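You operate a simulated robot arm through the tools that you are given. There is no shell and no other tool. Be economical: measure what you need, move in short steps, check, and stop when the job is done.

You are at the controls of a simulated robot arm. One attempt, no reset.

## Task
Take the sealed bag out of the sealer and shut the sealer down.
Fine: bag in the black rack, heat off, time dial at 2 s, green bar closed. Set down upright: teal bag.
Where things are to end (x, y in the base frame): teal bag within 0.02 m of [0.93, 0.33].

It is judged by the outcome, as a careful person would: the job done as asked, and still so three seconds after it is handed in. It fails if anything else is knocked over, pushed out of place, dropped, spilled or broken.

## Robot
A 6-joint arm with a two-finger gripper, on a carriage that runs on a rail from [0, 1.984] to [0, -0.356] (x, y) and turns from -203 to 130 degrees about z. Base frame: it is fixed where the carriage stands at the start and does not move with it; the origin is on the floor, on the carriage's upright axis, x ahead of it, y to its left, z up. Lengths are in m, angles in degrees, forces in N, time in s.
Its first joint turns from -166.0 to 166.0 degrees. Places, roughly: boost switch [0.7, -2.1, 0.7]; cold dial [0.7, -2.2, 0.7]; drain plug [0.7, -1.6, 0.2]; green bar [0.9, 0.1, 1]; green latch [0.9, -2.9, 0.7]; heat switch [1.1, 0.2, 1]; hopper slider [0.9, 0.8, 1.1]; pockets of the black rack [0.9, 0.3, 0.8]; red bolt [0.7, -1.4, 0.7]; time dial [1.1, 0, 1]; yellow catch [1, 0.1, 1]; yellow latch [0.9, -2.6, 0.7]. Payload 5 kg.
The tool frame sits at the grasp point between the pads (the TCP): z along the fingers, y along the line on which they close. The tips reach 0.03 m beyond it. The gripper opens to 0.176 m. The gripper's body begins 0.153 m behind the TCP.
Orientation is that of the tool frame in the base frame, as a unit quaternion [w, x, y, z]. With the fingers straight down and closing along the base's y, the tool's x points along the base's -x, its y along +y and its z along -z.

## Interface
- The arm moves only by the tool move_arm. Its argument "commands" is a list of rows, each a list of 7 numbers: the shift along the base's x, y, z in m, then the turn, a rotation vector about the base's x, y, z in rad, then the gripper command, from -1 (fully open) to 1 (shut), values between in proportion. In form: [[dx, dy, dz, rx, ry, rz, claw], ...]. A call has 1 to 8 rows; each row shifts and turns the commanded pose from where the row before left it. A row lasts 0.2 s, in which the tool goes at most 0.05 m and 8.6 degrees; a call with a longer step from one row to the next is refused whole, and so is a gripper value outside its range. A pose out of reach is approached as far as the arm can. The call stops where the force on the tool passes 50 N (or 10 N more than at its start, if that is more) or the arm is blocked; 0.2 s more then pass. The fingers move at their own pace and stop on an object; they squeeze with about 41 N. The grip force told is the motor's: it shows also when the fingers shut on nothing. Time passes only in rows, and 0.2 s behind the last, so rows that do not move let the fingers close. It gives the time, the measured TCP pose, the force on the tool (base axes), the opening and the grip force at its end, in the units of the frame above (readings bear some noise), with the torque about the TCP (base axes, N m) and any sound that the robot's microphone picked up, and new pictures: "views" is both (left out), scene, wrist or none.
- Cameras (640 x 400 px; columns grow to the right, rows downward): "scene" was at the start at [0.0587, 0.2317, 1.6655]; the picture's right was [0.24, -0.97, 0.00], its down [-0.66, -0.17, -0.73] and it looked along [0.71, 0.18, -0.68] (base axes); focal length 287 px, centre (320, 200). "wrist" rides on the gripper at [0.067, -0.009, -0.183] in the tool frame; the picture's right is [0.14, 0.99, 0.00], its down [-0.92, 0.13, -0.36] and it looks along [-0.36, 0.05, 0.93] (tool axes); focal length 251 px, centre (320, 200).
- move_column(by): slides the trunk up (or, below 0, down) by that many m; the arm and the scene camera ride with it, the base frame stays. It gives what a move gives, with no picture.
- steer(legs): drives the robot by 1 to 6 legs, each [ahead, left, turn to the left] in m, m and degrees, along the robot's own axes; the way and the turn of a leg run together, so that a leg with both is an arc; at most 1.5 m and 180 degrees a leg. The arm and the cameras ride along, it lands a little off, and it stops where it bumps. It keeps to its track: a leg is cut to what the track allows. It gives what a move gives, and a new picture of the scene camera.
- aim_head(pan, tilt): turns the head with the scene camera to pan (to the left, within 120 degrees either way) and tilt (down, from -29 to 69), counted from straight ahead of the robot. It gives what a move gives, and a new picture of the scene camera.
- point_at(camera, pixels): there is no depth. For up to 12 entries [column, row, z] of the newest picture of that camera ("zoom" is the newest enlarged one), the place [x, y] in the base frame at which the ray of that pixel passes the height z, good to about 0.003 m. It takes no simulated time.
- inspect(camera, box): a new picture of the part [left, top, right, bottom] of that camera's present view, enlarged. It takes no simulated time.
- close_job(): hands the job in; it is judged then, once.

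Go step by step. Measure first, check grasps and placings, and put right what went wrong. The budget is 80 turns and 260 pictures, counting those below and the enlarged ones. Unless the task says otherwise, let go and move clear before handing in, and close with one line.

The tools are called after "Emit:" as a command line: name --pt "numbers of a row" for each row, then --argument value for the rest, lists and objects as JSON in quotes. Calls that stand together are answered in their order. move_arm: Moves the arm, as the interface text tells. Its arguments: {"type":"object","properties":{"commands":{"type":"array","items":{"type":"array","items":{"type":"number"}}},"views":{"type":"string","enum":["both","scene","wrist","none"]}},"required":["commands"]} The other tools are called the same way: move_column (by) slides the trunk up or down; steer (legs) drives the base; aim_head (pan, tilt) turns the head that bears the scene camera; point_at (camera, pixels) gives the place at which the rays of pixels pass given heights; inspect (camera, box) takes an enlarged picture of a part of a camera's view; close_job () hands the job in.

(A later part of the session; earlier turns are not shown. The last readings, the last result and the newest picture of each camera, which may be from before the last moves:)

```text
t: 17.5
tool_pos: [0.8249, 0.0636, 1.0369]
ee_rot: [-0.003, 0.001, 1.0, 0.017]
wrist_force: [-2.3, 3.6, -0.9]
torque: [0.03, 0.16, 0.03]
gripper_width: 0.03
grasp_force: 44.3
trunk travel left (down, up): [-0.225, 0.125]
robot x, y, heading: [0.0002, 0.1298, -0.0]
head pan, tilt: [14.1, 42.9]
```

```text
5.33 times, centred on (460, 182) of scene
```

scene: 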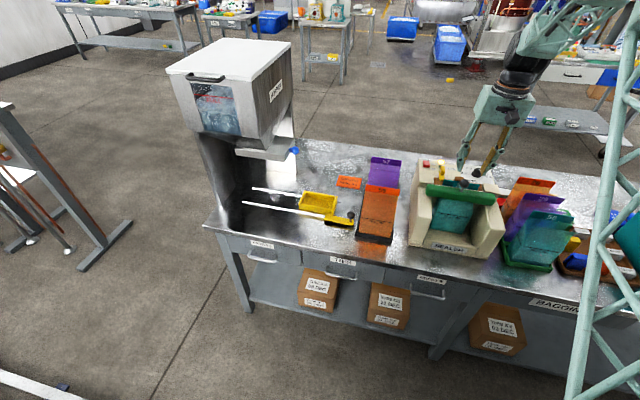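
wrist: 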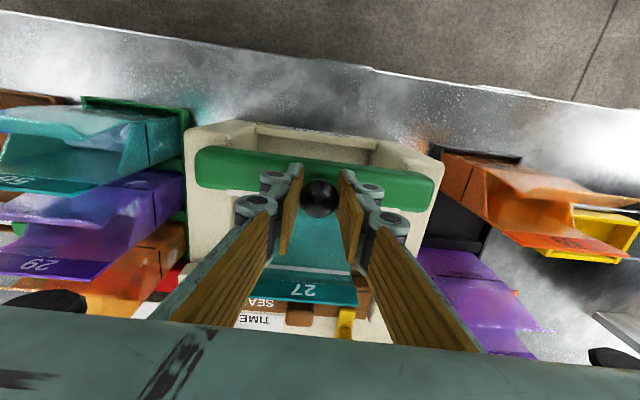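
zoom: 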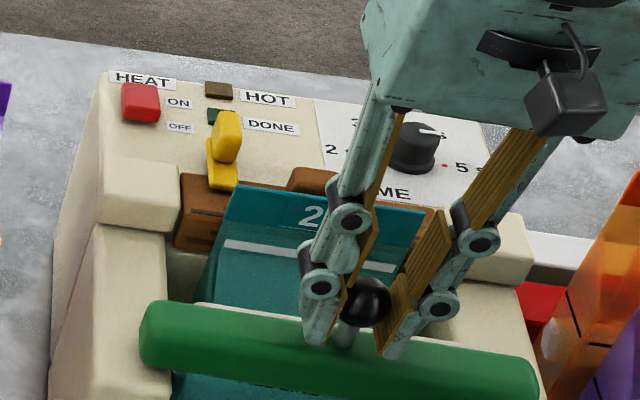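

Emit:
move_arm --pt "-0.01 0 0 0 0 0 1" --pt "-0.01 0 0 0 0 0 1" --pt "-0.01 0 0 0 0 0 1" --pt "-0.01 0 0 0 0 0 1" --pt "-0.01 0 0 0 0 0 1" --views "wrist"

Emit:
inspect --camera "scene" --box '[390, 145, 534, 235]'

```text
t: 18.1
tool_pos: [0.8166, 0.0643, 1.0375]
ee_rot: [0.003, 0.001, 1.0, 0.017]
wrist_force: [15.3, 0.7, -18.1]
torque: [0.04, -0.17, -0.01]
gripper_width: 0.0299
grasp_force: 45.2
trunk travel left (down, up): [-0.225, 0.125]
robot x, y, heading: [-0.0002, 0.1311, 0.1]
head pan, tilt: [14.1, 42.9]
stopped in row 2: the force on the tool passed its limit at 64 N (the readings are from after the stop); the commanded pose is now the measured one
```

wrist: 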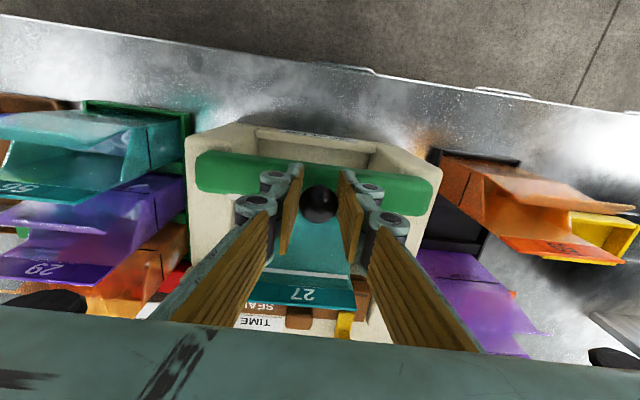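

```text
4.44 times, centred on (462, 190) of scene
```

zoom: 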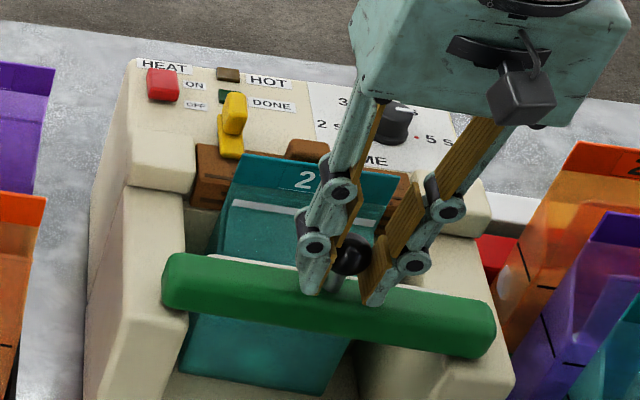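

The bar hit its open stop at x≈0.817. I'll release, rise and look at the bag from above.

Emit:
move_arm --pt "0 0 0 0 0 0 0.3" --pt "0 0 0 0 0 0 0.3" --pt "0 0 0.05 0 0 0 0.3" --pt "0 0 0.05 0 0 0 0.3" --pt "0.02 0 0.04 0 0 0 0.0" --pt "0.02 0 0.03 0 0 0 -0.5" --pt "0.02 0 0 0 0 0 -1" --pt "0 0 0 0 0 0 -1" --views "both"

Emit:
inspect --camera "wrist" --box '[230, 70, 430, 195]'

Emit:
inspect --camera "scene" --box '[390, 145, 534, 235]'

```text
t: 19.9
tool_pos: [0.8754, 0.0643, 1.2099]
ee_rot: [0.003, 0.001, 1.0, 0.016]
wrist_force: [0.8, 0.3, -2.1]
torque: [0.04, 0.18, 0.03]
gripper_width: 0.1758
grasp_force: 0.0
trunk travel left (down, up): [-0.225, 0.125]
robot x, y, heading: [-0.0025, 0.1302, 0.1]
head pan, tilt: [14.1, 42.9]
```

scene: 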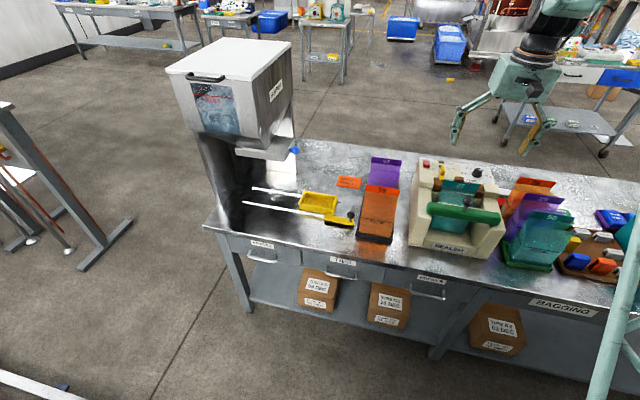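
wrist: 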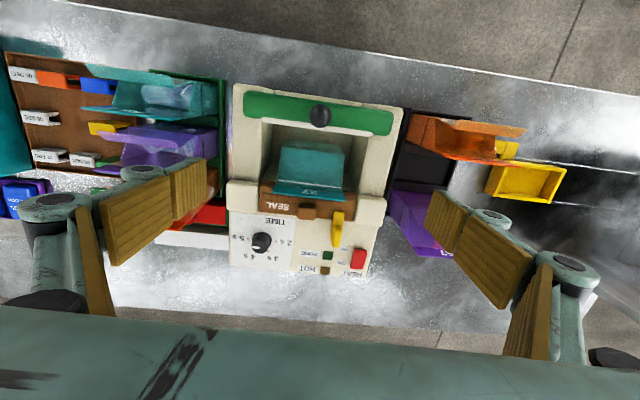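

```text
3.20 times, centred on (330, 132) of wrist
```

zoom: 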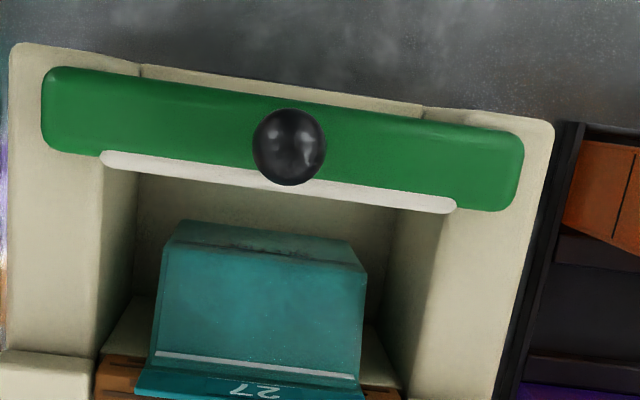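

```text
4.44 times, centred on (462, 190) of scene
```

zoom: 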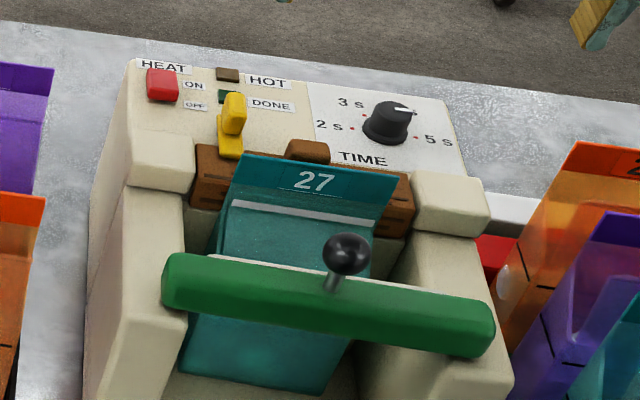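

The bar is clear of the bag now. I plan to grip the bag by its neck sides along y, so I need precise positions of the flap corners, side blocks and rack.

Emit:
inspect --camera "scene" --box '[416, 165, 496, 215]'

Emit:
inspect --camera "wrist" --box '[225, 130, 385, 230]'

```text
8.00 times, centred on (456, 190) of scene
```

zoom: 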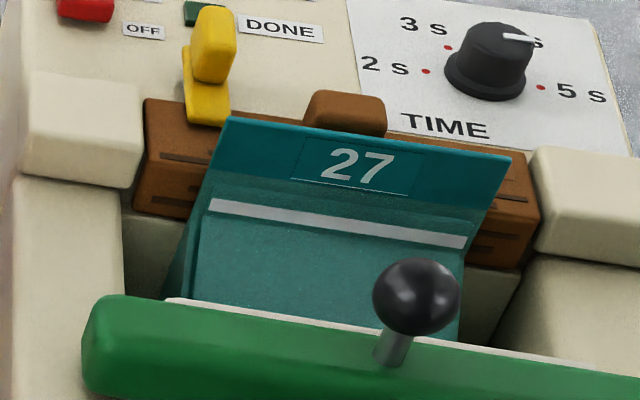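

```text
4.00 times, centred on (305, 180) of wrist
```

zoom: 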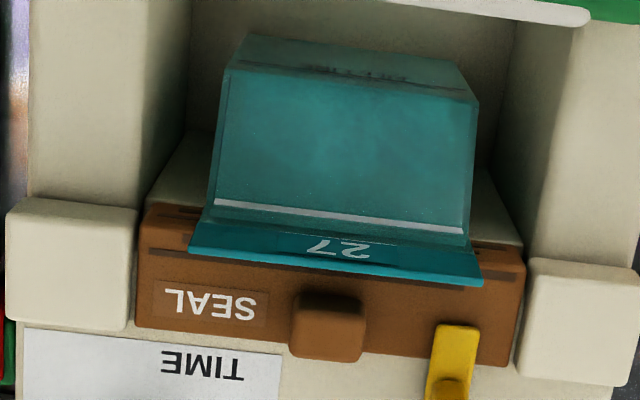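

Emit:
point_at --camera "wrist" --pixels '[[345.75, 200.75, 1.0], [272.5, 192.5, 1.0], [340.5, 188, 1.0], [279.25, 180.5, 1.0], [358.25, 195, 1.0], [259.25, 183, 1.0], [344.5, 154.5, 0.9], [281.25, 147, 0.9], [344.5, 154.5, 0.95], [320, 118, 1.036]]'

Emit:
point_at --camera "scene" --pixels '[[444.5, 179.75, 1.0], [480, 184.75, 1.0], [442.5, 190.5, 1.0], [474.25, 195.25, 1.0], [432.25, 188.1, 1.0], [482.9, 196.25, 1.0]]'

Emit:
inspect --camera "scene" --box '[330, 145, 440, 250]'

Emit:
inspect --camera "wrist" --box '[370, 90, 480, 190]'

```text
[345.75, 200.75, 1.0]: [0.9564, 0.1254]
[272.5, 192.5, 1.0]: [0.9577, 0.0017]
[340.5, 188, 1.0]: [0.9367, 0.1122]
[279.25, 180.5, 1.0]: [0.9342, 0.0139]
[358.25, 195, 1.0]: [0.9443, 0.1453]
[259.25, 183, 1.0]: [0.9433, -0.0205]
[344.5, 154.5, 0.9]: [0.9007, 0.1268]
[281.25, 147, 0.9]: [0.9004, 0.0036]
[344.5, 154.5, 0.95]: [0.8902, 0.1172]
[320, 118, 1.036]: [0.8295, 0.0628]
```

```text
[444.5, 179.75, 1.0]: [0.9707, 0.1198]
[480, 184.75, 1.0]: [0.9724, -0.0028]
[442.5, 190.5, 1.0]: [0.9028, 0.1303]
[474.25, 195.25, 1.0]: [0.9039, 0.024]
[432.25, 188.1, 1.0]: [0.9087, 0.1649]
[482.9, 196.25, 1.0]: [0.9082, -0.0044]
```

```text
3.81 times, centred on (385, 198) of scene
```

zoom: 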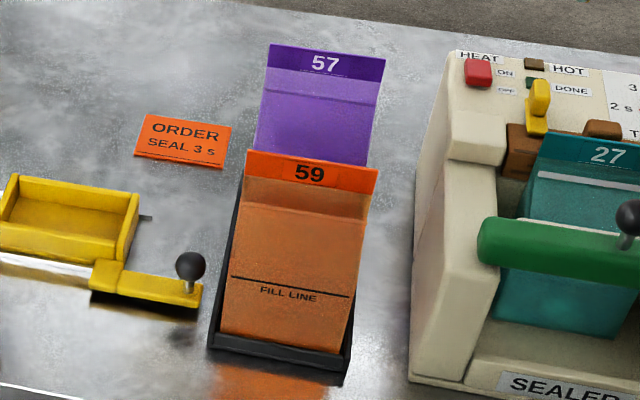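

```text
4.00 times, centred on (425, 140) of wrist
```

zoom: 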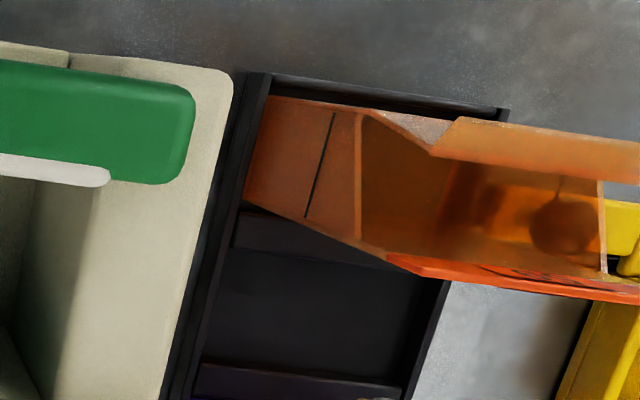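

Measured: flap y 0.004–0.123 (centre 0.063), x≈0.951, top z 1.014, with blocks beyond y 0.15 and -0.03. I'll straighten the 2° roll and lower the open gripper to straddle the flap, with pads at x≈0.940 to stay clear of the brown jaw.

Emit:
move_arm --pt "0.03 0 0 -0.034 0 0 -0.59" --pt "0.035 -0.001 0 0 0 0 -0.59" --pt "0 0 -0.04 0 0 0 -0.59" --pt "0 0 -0.04 0 0 0 -0.59" --pt "0 0 -0.04 0 0 0 -0.59" --pt "0 0 -0.03 0 0 0 -0.59" --pt "0 0 0 0 0 0 -0.59" --views "wrist"

Emit:
inspect --camera "scene" --box '[400, 145, 512, 215]'

Emit:
inspect --camera "wrist" --box '[210, 100, 430, 240]'

```text
t: 21.5
tool_pos: [0.9392, 0.0613, 1.0592]
ee_rot: [0.003, 0.001, 1.0, 0.001]
wrist_force: [0.7, 0.2, -0.3]
torque: [0.01, 0.07, -0.01]
gripper_width: 0.1402
grasp_force: 0.1
trunk travel left (down, up): [-0.225, 0.125]
robot x, y, heading: [-0.0016, 0.1307, -0.2]
head pan, tilt: [14.1, 42.9]
```

wrist: 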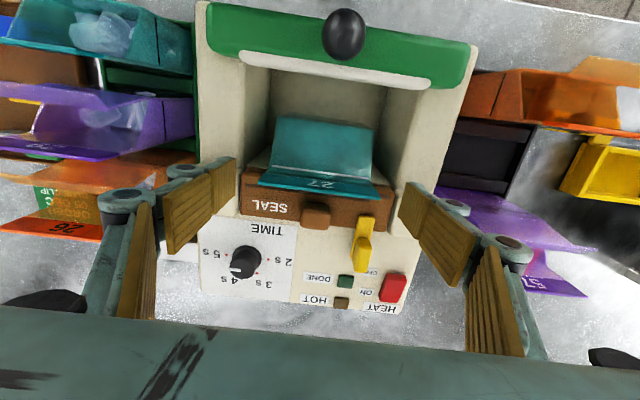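

```text
5.71 times, centred on (456, 180) of scene
```

zoom: 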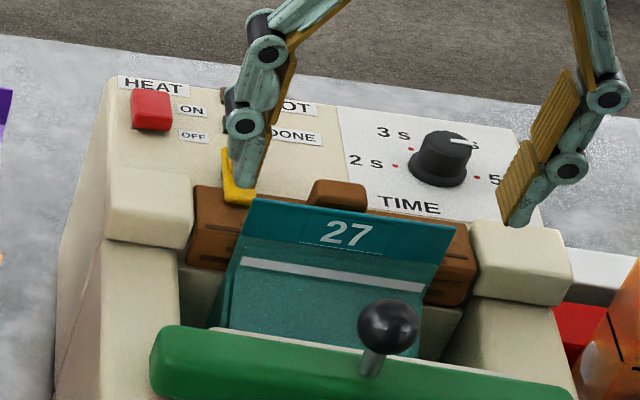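

```text
2.86 times, centred on (320, 170) of wrist
```

zoom: 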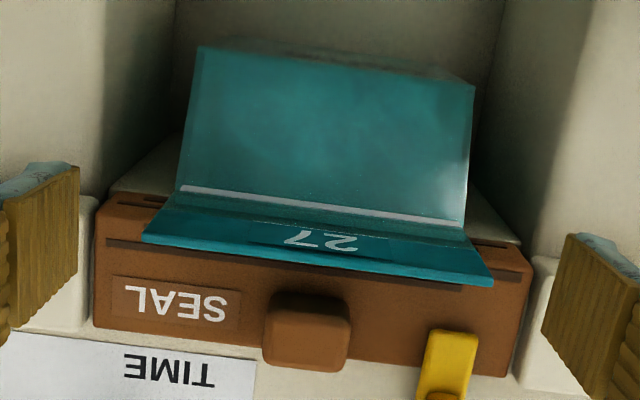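

Both fingertips straddle the flap. I'll go down to about z 0.99 and check before closing.

Emit:
move_arm --pt "0.001 0.001 -0.025 0 0 0 -0.59" --pt "0 0 -0.022 0 0 0 -0.59" --pt "0 0 -0.02 0 0 0 -0.59" --pt "0 0 0 0 0 0 -0.59" --views "wrist"

Emit:
inspect --camera "scene" --box '[408, 155, 504, 215]'

Emit:
inspect --camera "wrist" --box '[210, 120, 430, 260]'

```text
t: 22.5
tool_pos: [0.9407, 0.0648, 0.997]
ee_rot: [0.007, 0.001, 1.0, -0.002]
wrist_force: [8.5, 1.8, 15.5]
torque: [0.37, -0.84, -0.24]
gripper_width: 0.1418
grasp_force: 2.1
trunk travel left (down, up): [-0.225, 0.125]
robot x, y, heading: [0.0034, 0.1294, 0.1]
head pan, tilt: [14.1, 42.9]
```

wrist: 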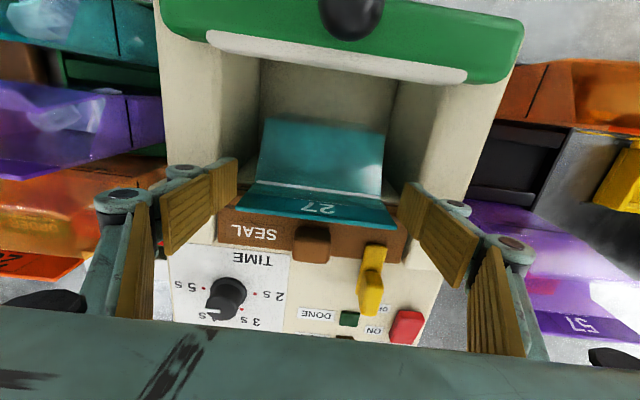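

```text
6.67 times, centred on (456, 185) of scene
```

zoom: 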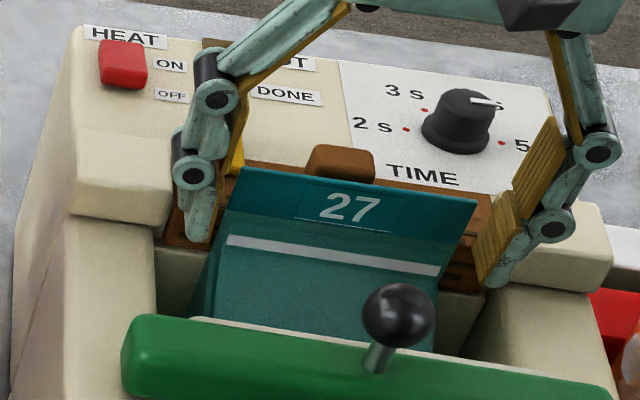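

```text
2.86 times, centred on (320, 190) of wrist
```

zoom: 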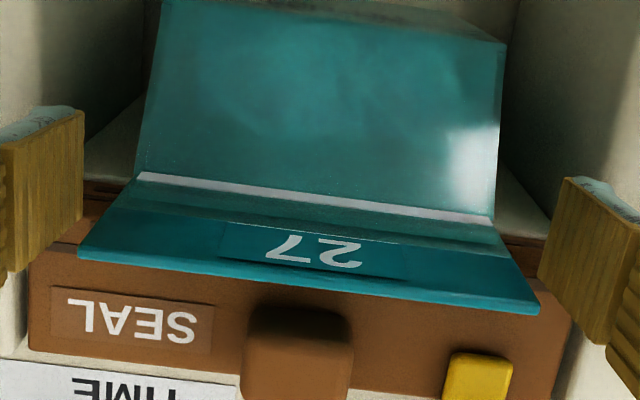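

There is light contact (about 15 N), probably a knuckle brushing a block. I'll back off 6 mm up and 3 mm toward the robot, then close on the flap edges.

Emit:
move_arm --pt "-0.003 -0.001 0.01 0 0 0 -0.59" --pt "0 0 0 0 0 0 -0.4" --pt "0 0 -0.002 0 0 0 0" --pt "0 0 -0.002 0 0 0 0.6" --pt "0 0 0 0 0 0 1" --pt "0 0 0 0 0 0 1" --views "wrist"

Emit:
inspect --camera "scene" --box '[408, 155, 504, 215]'

Emit:
inspect --camera "wrist" --box '[210, 120, 430, 260]'

```text
t: 23.9
tool_pos: [0.9371, 0.0621, 0.9995]
ee_rot: [0.005, 0.001, 1.0, -0.002]
wrist_force: [-1.0, 1.8, 16.9]
torque: [-0.24, 0.44, 0.07]
gripper_width: 0.1193
grasp_force: 40.9
trunk travel left (down, up): [-0.225, 0.125]
robot x, y, heading: [0.0024, 0.1288, -0.2]
head pan, tilt: [14.1, 42.9]
```

wrist: 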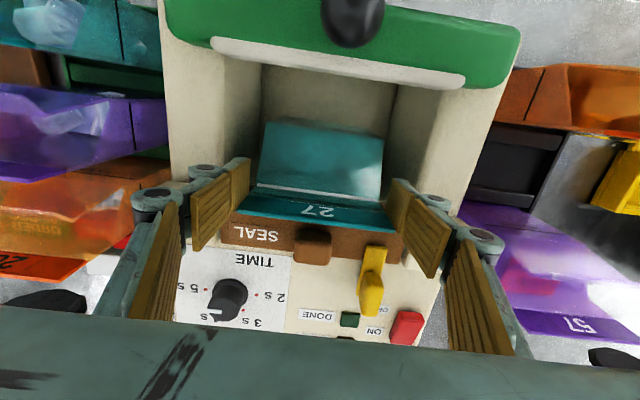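

```text
6.67 times, centred on (456, 185) of scene
```

zoom: 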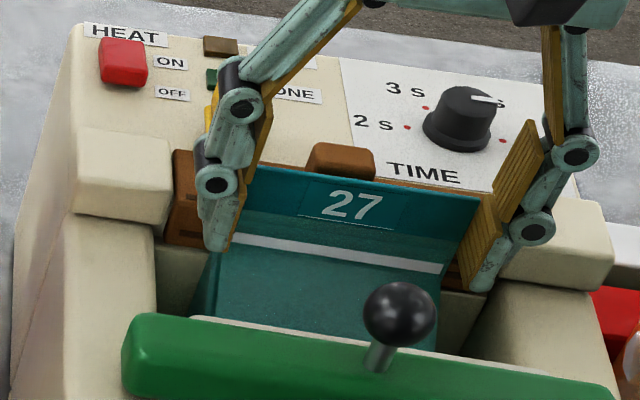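

```text
2.86 times, centred on (320, 190) of wrist
```

zoom: 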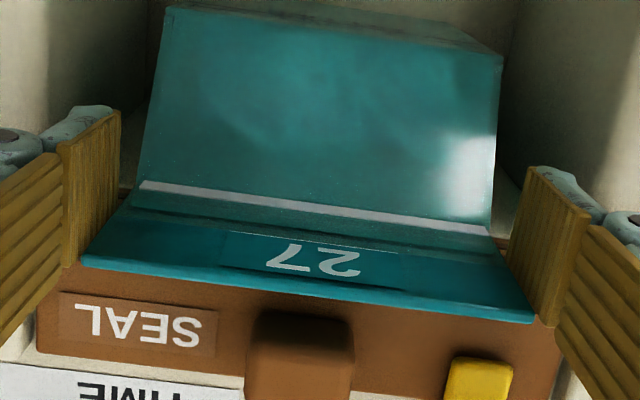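

Grip held at 0.119 m, the flap's width, at 41 N. I'll lift a little as a test.

Emit:
move_arm --pt "0 0 0.01 0 0 0 1" --pt "0 0 0.015 0 0 0 1" --pt "0 0 0.015 0 0 0 1" --views "wrist"

Emit:
inspect --camera "scene" --box '[390, 135, 518, 215]'

```text
t: 24.7
tool_pos: [0.9365, 0.0621, 1.0396]
ee_rot: [0.004, 0.0, 1.0, 0.0]
wrist_force: [-1.7, 0.4, -2.9]
torque: [0.02, 0.17, 0.08]
gripper_width: 0.119
grasp_force: 40.4
trunk travel left (down, up): [-0.225, 0.125]
robot x, y, heading: [-0.0003, 0.1314, 0.1]
head pan, tilt: [14.1, 42.9]
```

wrist: 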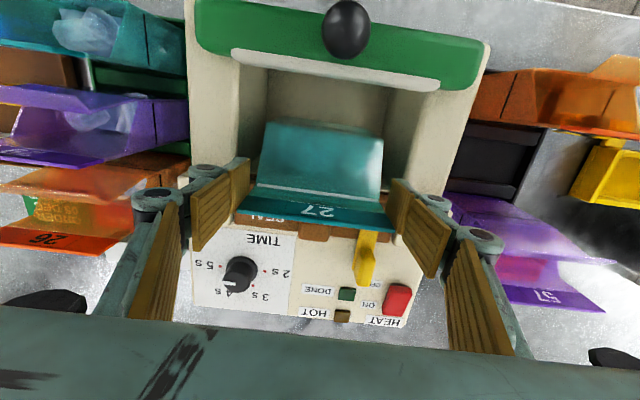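

```text
5.00 times, centred on (454, 175) of scene
```

zoom: 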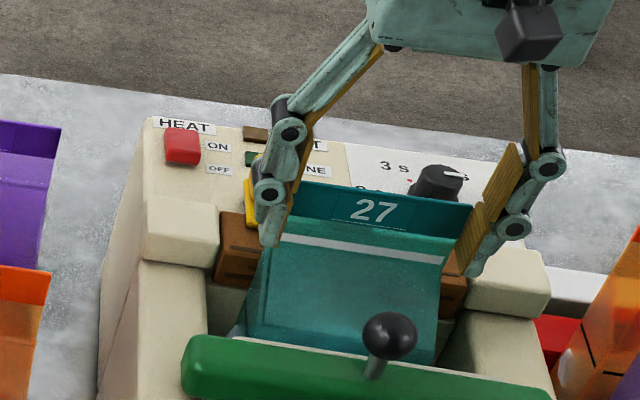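

The bag comes up level with no tilt. I'll raise it well clear before moving across.

Emit:
move_arm --pt "0 0 0.03 0 0 0 1" --pt "0 0 0.035 0 0 0 1" --pt "0 0 0.035 0 0 0 1" --pt "0 0 0.035 0 0 0 1" --pt "0 0 0.035 0 0 0 1" --pt "0 0 0.02 0 0 0 1" --views "both"

Emit:
inspect --camera "scene" --box '[370, 100, 530, 200]'

Emit:
inspect --camera "wrist" --box '[370, 90, 490, 190]'

```text
t: 26.1
tool_pos: [0.9365, 0.0631, 1.2287]
ee_rot: [0.003, 0.001, 1.0, 0.0]
wrist_force: [-0.4, 0.0, -2.8]
torque: [0.02, -0.02, -0.02]
gripper_width: 0.1192
grasp_force: 40.9
trunk travel left (down, up): [-0.225, 0.125]
robot x, y, heading: [0.0011, 0.1304, 0.1]
head pan, tilt: [14.1, 42.9]
```

scene: 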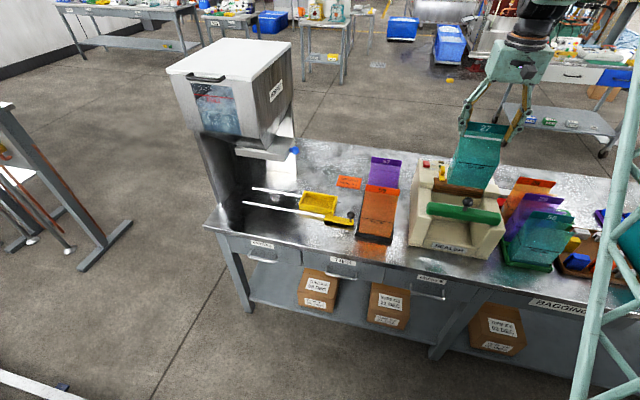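
wrist: 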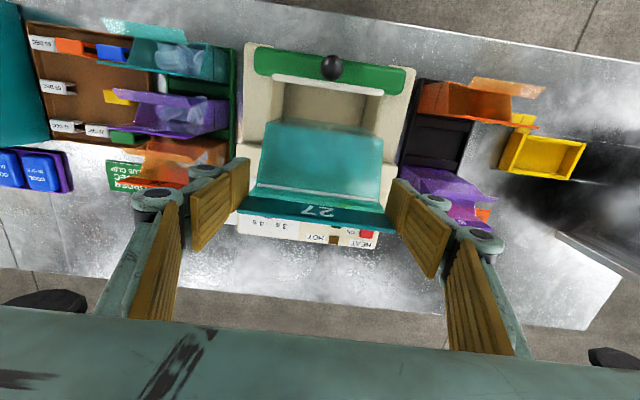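

```text
4.00 times, centred on (450, 150) of scene
```

zoom: 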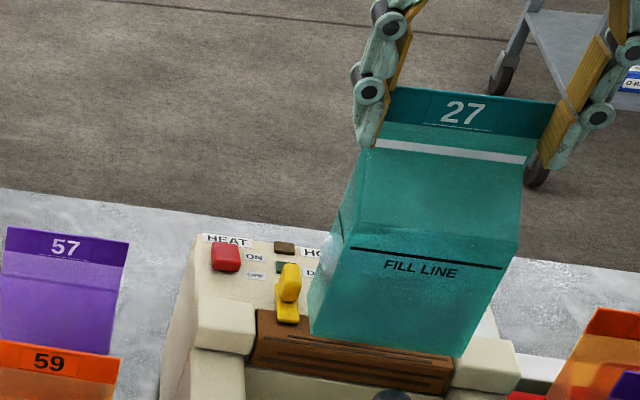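

```text
4.00 times, centred on (430, 140) of wrist
```

zoom: 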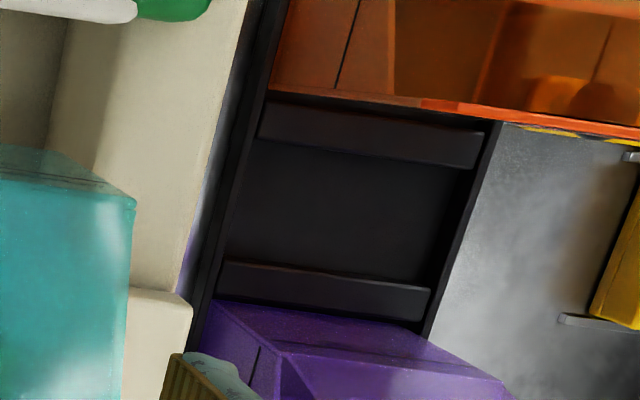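

The bag hangs straight with its front face intact. I'll measure the empty pocket (zoom rows 150–275) and the bag's bottom height.

Emit:
point_at --camera "zoom" --pixels '[[365, 152, 0.83], [335, 273, 0.83], [365, 152, 0.87], [335, 273, 0.87], [235, 215, 0.83], [455, 225, 0.83], [235, 215, 0.87], [455, 225, 0.87], [370, 118, 0.85], [325, 290, 0.85], [300, 310, 0.9]]'

Emit:
point_at --camera "scene" --pixels '[[486.25, 189.25, 1.05], [486.25, 189.25, 1.1], [447.5, 182.5, 1.05], [447.5, 182.5, 1.1], [466, 162, 1.13], [377, 240, 0.8], [402, 245, 0.8], [385, 160, 0.95], [385, 160, 1.0], [385, 190, 0.95], [385, 190, 1.0]]'

```text
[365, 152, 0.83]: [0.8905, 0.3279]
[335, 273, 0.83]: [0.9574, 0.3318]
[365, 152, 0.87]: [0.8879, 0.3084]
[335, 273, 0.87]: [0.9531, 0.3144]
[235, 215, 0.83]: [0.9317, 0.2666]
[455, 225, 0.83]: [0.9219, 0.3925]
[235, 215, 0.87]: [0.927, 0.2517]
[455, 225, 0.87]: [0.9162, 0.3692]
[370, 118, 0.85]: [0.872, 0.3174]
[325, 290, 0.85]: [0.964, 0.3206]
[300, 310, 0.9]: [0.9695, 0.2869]
```

```text
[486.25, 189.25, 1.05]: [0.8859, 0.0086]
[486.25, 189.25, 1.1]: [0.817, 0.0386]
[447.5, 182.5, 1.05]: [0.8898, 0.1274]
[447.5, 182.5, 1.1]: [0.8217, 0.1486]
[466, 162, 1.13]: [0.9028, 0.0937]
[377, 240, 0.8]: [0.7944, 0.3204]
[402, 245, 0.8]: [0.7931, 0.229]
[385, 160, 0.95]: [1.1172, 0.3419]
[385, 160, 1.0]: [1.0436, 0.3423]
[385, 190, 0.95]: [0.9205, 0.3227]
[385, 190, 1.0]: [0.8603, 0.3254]
```

The bag bottom hangs about 0.188 m below the TCP. The pocket spans x≈0.890–0.957 and y≈0.267–0.392, and the flap needs to shift about +4 mm in x and +0.266 m in y. I'll carry it across at height.

Emit:
move_arm --pt "0 0 0.03 0 0 0 1" --pt "0 0.045 0 0 0 0 1" --pt "0 0.045 0 0 0 0 1" --pt "0 0.045 0 0 0 0 1" --pt "0 0.045 0 0 0 0 1" --pt "0.002 0.045 0 0 0 0 1" --pt "0.002 0.041 0 0 0 0 1" --pt "0 0 0 0 0 0 1" --views "both"

Emit:
inspect --camera "scene" --box '[320, 110, 464, 210]'

Emit:
inspect --camera "wrist" --box '[220, 60, 420, 200]'

```text
t: 27.9
tool_pos: [0.9426, 0.3289, 1.2589]
ee_rot: [0.003, 0.001, 1.0, 0.0]
wrist_force: [0.2, 0.6, -2.9]
torque: [-0.09, 0.03, -0.03]
gripper_width: 0.1191
grasp_force: 41.0
trunk travel left (down, up): [-0.225, 0.125]
robot x, y, heading: [-0.0012, 0.1294, -0.1]
head pan, tilt: [14.1, 42.9]
```

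scene: 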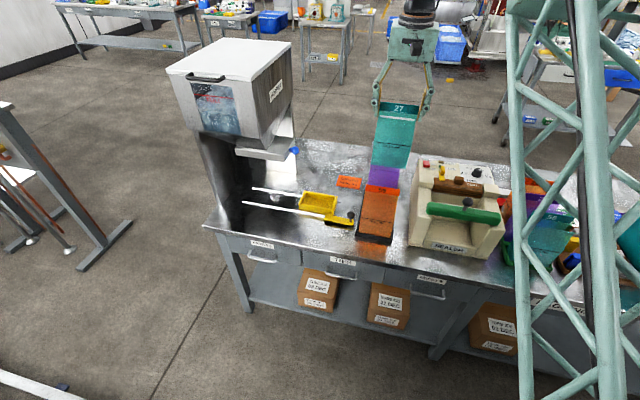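
wrist: 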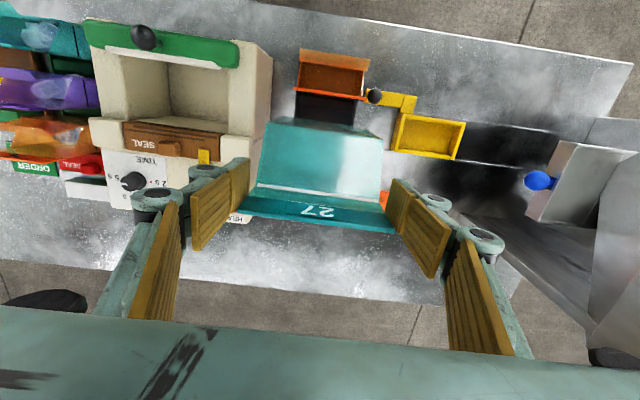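

```text
4.00 times, centred on (392, 160) of scene
```

zoom: 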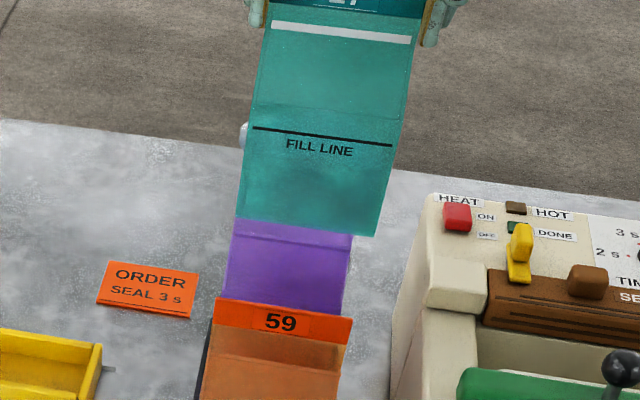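

```text
2.86 times, centred on (320, 130) of wrist
```

zoom: 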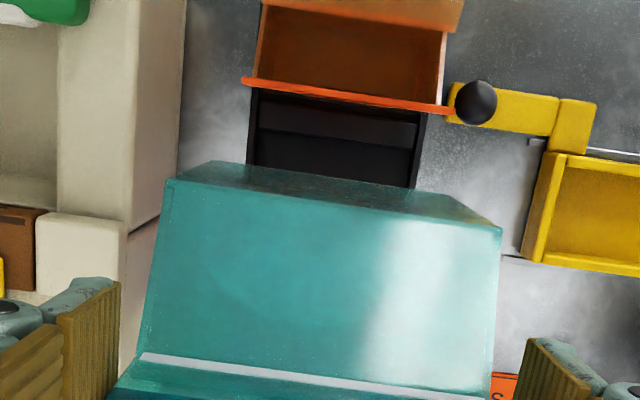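

The bag is over the pocket and slightly behind the orange flap. I'll descend partway and check the clearance between the orange flap and the purple bag.

Emit:
move_arm --pt "-0.001 0 -0.04 0 0 0 1" --pt "0 0 -0.03 0 0 0 1" --pt "0 0 -0.02 0 0 0 1" --pt "0 0 0 0 0 0 1" --views "wrist"

Emit:
inspect --camera "scene" --box '[340, 120, 436, 230]'

Emit:
inspect --camera "wrist" --box '[220, 50, 420, 190]'

```text
t: 28.9
tool_pos: [0.9415, 0.3292, 1.1698]
ee_rot: [0.003, 0.001, 1.0, -0.001]
wrist_force: [-0.3, 0.2, -3.5]
torque: [-0.03, 0.03, 0.04]
gripper_width: 0.1192
grasp_force: 41.0
trunk travel left (down, up): [-0.225, 0.125]
robot x, y, heading: [-0.0004, 0.1281, -0.4]
head pan, tilt: [14.1, 42.9]
```

wrist: 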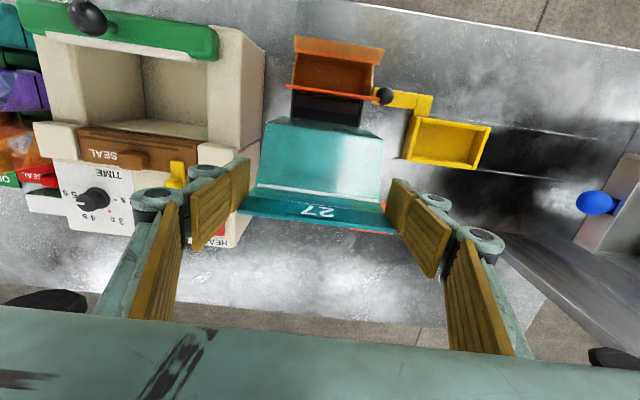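

```text
3.64 times, centred on (388, 175) of scene
```

zoom: 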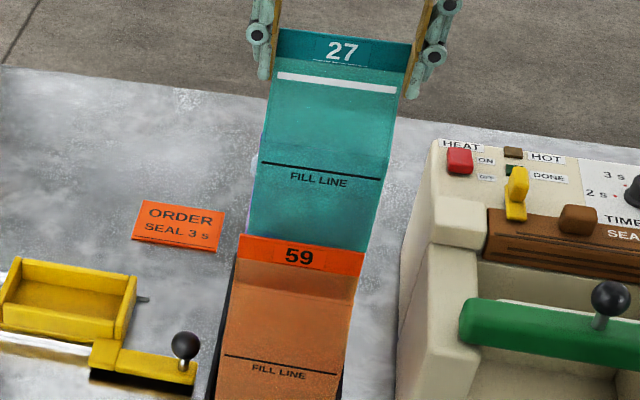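

```text
2.86 times, centred on (320, 120) of wrist
```

zoom: 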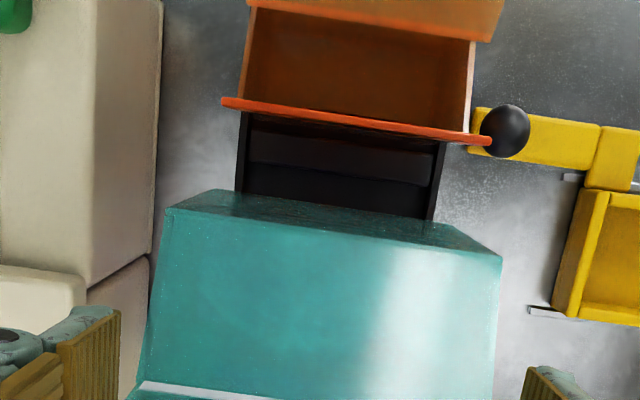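

Clear of orange at the front. I'll descend further, stopping just short of the pocket floor to check alignment.

Emit:
move_arm --pt "0 0 -0.03 0 0 0 1" --pt "0 0 -0.03 0 0 0 1" --pt "0 0 -0.03 0 0 0 1" --pt "0 0 -0.02 0 0 0 1" --pt "0 0 0 0 0 0 1" --views "wrist"

Emit:
inspect --camera "scene" --box '[340, 130, 436, 230]'

Emit:
inspect --camera "wrist" --box '[220, 50, 420, 190]'

```text
t: 30.1
tool_pos: [0.9405, 0.3286, 1.0602]
ee_rot: [0.003, 0.0, 1.0, -0.001]
wrist_force: [0.5, -0.1, -3.8]
torque: [0.03, 0.04, 0.01]
gripper_width: 0.1189
grasp_force: 41.2
trunk travel left (down, up): [-0.225, 0.125]
robot x, y, heading: [0.0001, 0.1294, 0.1]
head pan, tilt: [14.1, 42.9]
```

wrist: 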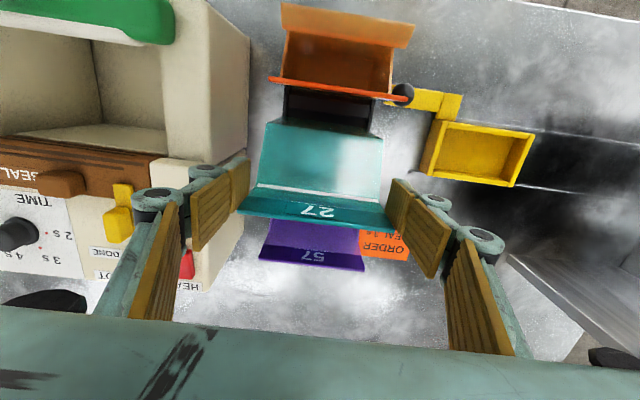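

```text
4.00 times, centred on (388, 180) of scene
```

zoom: 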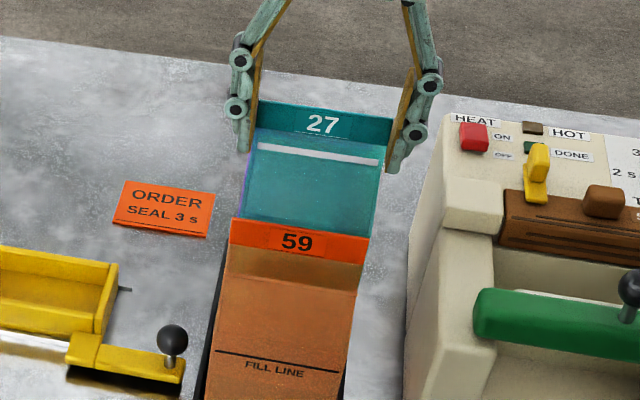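

```text
2.86 times, centred on (320, 120) of wrist
```

zoom: 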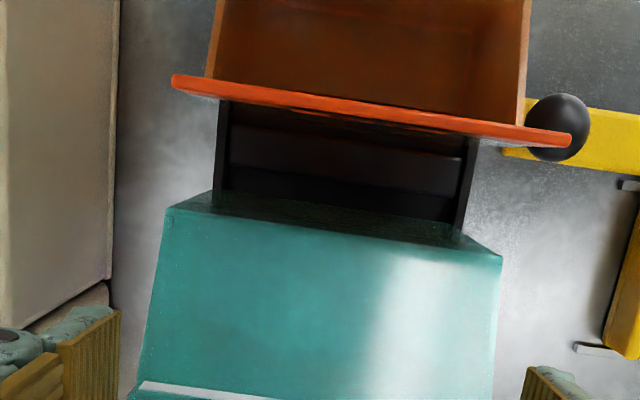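

Alignment with the pocket sides looks right. I'll go down slowly and watch the force.

Emit:
move_arm --pt "0 0 -0.012 0 0 0 1" --pt "0 0 -0.012 0 0 0 1" --pt "0 0 -0.01 0 0 0 1" --pt "0 0 -0.008 0 0 0 1" --pt "0 0 0 0 0 0 1" --views "wrist"

Emit:
inspect --camera "wrist" --box '[230, 70, 410, 230]'

```text
t: 31.3
tool_pos: [0.9418, 0.328, 1.0172]
ee_rot: [0.004, 0.0, 1.0, -0.001]
wrist_force: [0.9, -0.5, -3.6]
torque: [0.01, 0.02, 0.02]
gripper_width: 0.1191
grasp_force: 40.7
trunk travel left (down, up): [-0.225, 0.125]
robot x, y, heading: [-0.0016, 0.1303, -0.2]
head pan, tilt: [14.1, 42.9]
```

wrist: 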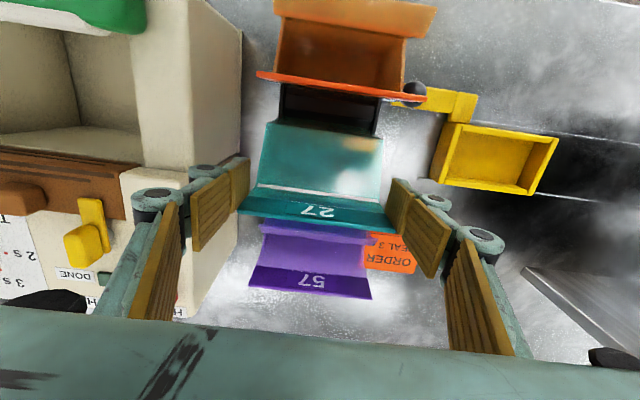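

```text
2.50 times, centred on (320, 150) of wrist
```

zoom: 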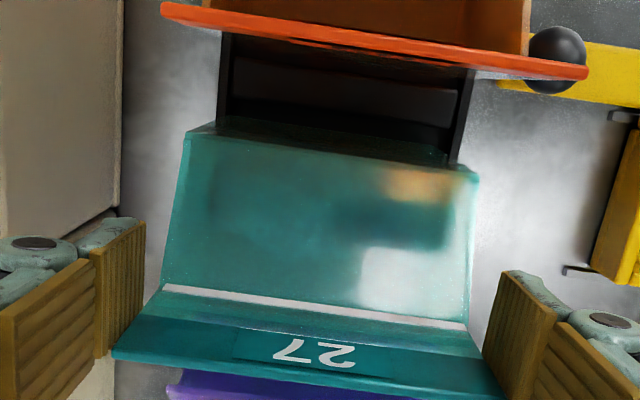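

Emit:
move_arm --pt "0 0 -0.006 0 0 0 1" --pt "0 0 -0.005 0 0 0 1" --pt "0 0 -0.004 0 0 0 1" --pt "0 0 0 0 0 0 1" --views "wrist"

Emit:
inspect --camera "scene" --box '[340, 140, 436, 240]'

```text
t: 32.3
tool_pos: [0.9425, 0.3284, 1.004]
ee_rot: [0.005, 0.0, 1.0, 0.0]
wrist_force: [4.9, 6.3, 23.3]
torque: [-0.36, -0.75, 0.19]
gripper_width: 0.1194
grasp_force: 41.4
trunk travel left (down, up): [-0.225, 0.125]
robot x, y, heading: [0.0019, 0.1302, -0.2]
head pan, tilt: [14.1, 42.9]
```

wrist: 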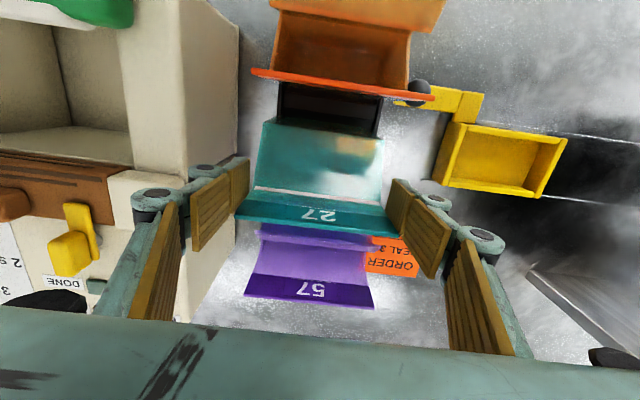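

```text
4.00 times, centred on (388, 190) of scene
```

zoom: 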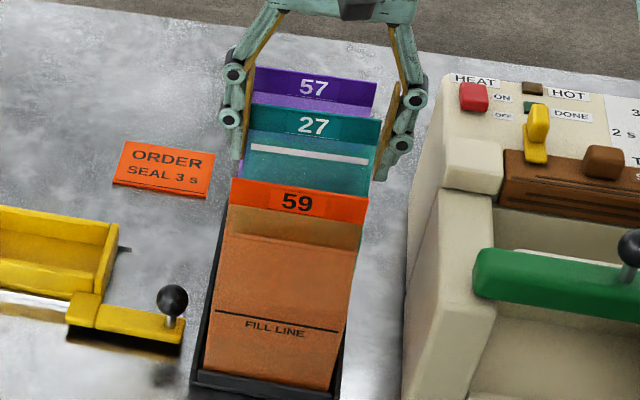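

First contact at TCP z 1.004 with about 23 N. The flap heights suggest teal may sit 1–1.5 cm high, possibly on a rack edge, so I'll measure the rack walls and neighbouring flaps from here.

Emit:
inspect --camera "wrist" --box '[240, 60, 400, 160]'

Emit:
point_at --camera "wrist" --pixels '[[252, 72, 1.0], [434, 97, 1.0], [237, 215, 1.019], [398, 233, 1.019], [244, 295, 1.0], [373, 309, 1.0], [262, 226, 0.98], [371, 238, 0.98]]'

Emit:
point_at --camera "scene" --pixels '[[373.5, 157, 1.0], [403, 161, 1.0], [371, 166.2, 1.019], [403.3, 170.5, 1.019], [366, 184.7, 1.0], [399.5, 189.5, 1.0]]'

```text
4.00 times, centred on (320, 110) of wrist
```

zoom: 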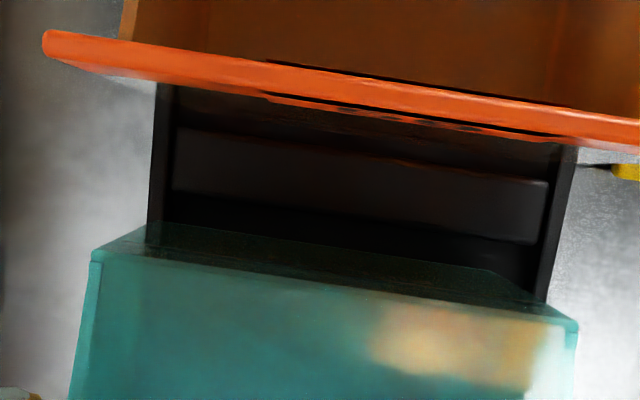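

```text
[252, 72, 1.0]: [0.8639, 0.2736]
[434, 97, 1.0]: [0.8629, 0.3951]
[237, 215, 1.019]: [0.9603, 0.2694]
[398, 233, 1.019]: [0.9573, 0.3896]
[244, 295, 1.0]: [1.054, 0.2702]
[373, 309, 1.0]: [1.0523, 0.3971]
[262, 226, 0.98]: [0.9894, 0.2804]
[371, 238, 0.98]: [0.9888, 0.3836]
```

```text
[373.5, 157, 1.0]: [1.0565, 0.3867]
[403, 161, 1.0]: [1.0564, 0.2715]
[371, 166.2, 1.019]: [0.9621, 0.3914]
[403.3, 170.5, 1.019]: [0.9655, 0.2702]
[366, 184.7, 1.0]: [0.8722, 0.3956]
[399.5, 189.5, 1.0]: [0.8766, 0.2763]
```

Neighbour flaps top out at z≈1.007 with y centre ≈0.332 and mid x 0.956; teal is at z 1.024, x 0.957, y≈0.3295. The bag is caught on the right rim, so I'll lift 5 mm, shift +3 mm in y, and lower again.

Emit:
move_arm --pt "0 0 0.008 0 0 0 1" --pt "-0.001 0.003 0 0 0 0 1" --pt "0 0 -0.006 0 0 0 1" --pt "0 0 -0.005 0 0 0 1" --pt "0 0 -0.004 0 0 0 1" --pt "0 0 -0.003 0 0 0 1" --views "none"

```text
t: 33.7
tool_pos: [0.939, 0.3321, 0.9928]
ee_rot: [0.005, 0.0, 1.0, 0.0]
wrist_force: [-0.3, 9.4, 33.7]
torque: [-0.55, -0.62, 0.17]
gripper_width: 0.1222
grasp_force: 41.2
trunk travel left (down, up): [-0.225, 0.125]
robot x, y, heading: [-0.0004, 0.132, 0.1]
head pan, tilt: [14.1, 42.9]
```

Emit:
inspect --camera "wrist" --box '[220, 60, 420, 260]'

Emit:
inspect --camera "scene" --box '[348, 140, 428, 200]'

```text
2.00 times, centred on (320, 160) of wrist
```

zoom: 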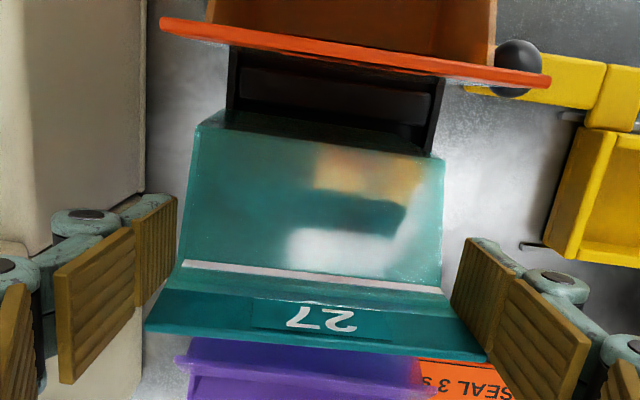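

```text
6.67 times, centred on (388, 170) of scene
```

zoom: 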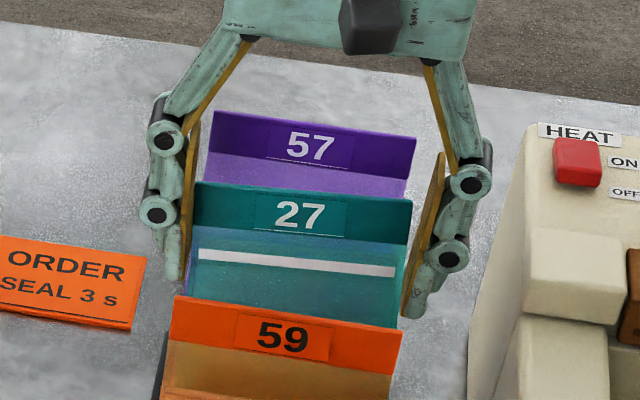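

Teal is now slightly rolled (slope 0.09 against 0.14 for its neighbours), so its right bottom corner is still on the rim. I'll lift 15 mm, level it, shift +4 mm in y, and lower again.

Emit:
move_arm --pt "0 0 0.015 0 0 0 1" --pt "0 0.002 0.004 0.04 0 0 1" --pt "0 0 0 0 0 0 1" --views "wrist"

Emit:
inspect --camera "scene" --box '[348, 140, 428, 200]'

Emit:
inspect --camera "wrist" --box '[220, 60, 420, 260]'

```text
t: 34.5
tool_pos: [0.9387, 0.3335, 1.0094]
ee_rot: [0.003, 0.001, 1.0, 0.021]
wrist_force: [-0.1, -0.2, -4.0]
torque: [0.02, 0.03, -0.02]
gripper_width: 0.1199
grasp_force: 40.9
trunk travel left (down, up): [-0.225, 0.125]
robot x, y, heading: [-0.0012, 0.133, 0.0]
head pan, tilt: [14.1, 42.9]
```

wrist: 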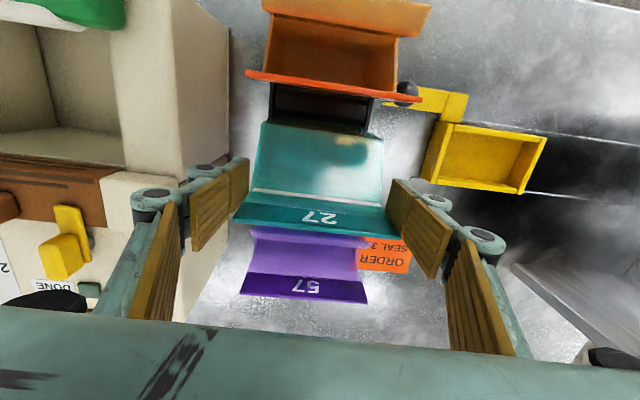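

```text
6.67 times, centred on (388, 170) of scene
```

zoom: 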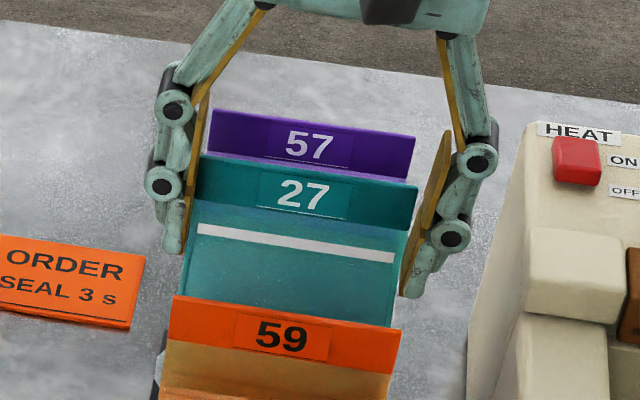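

```text
2.00 times, centred on (320, 160) of wrist
```

zoom: 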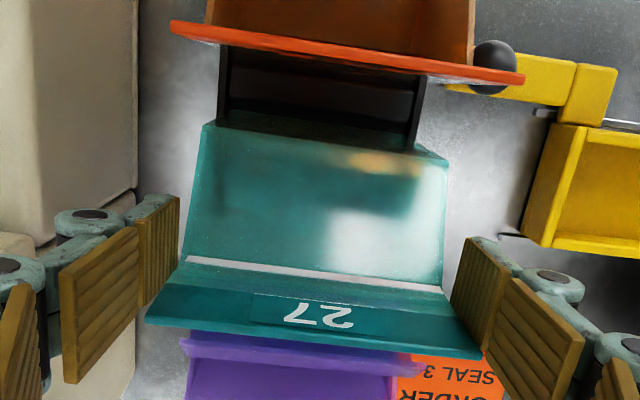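

Teal is level again (slope 0.134) and in line with its neighbours. I'll lower gently.

Emit:
move_arm --pt "0 0.001 -0.006 0 0 0 1" --pt "0 0 -0.006 0 0 0 1" --pt "0 0 -0.005 0 0 0 1" --pt "0 0 -0.004 0 0 0 1" --views "wrist"

Emit:
inspect --camera "scene" --box '[348, 140, 428, 200]'

```text
t: 35.5
tool_pos: [0.9392, 0.333, 0.99]
ee_rot: [0.004, 0.001, 1.0, 0.019]
wrist_force: [0.7, -0.5, -2.7]
torque: [-0.01, -0.02, -0.02]
gripper_width: 0.1197
grasp_force: 41.1
trunk travel left (down, up): [-0.225, 0.125]
robot x, y, heading: [0.001, 0.1275, 0.1]
head pan, tilt: [14.1, 42.9]
```

wrist: 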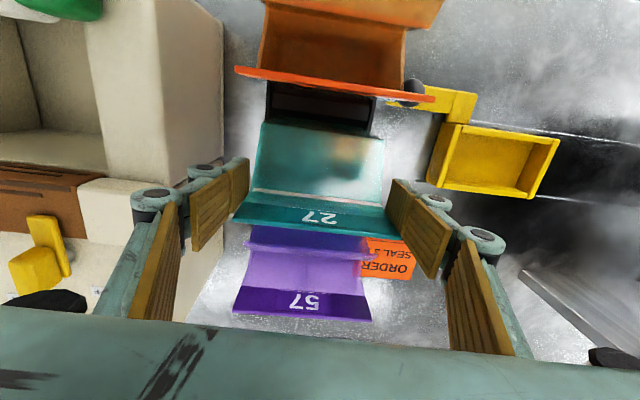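

```text
6.67 times, centred on (388, 170) of scene
```

zoom: 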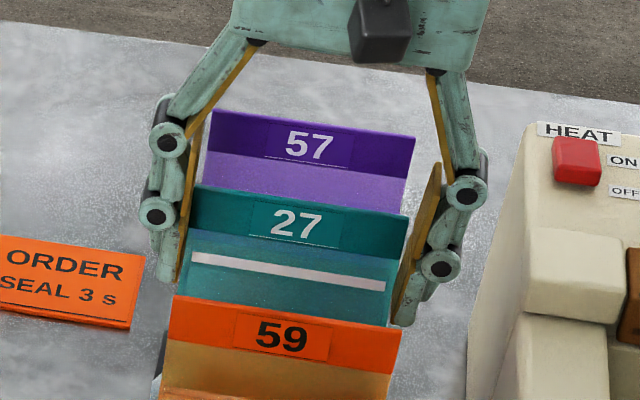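

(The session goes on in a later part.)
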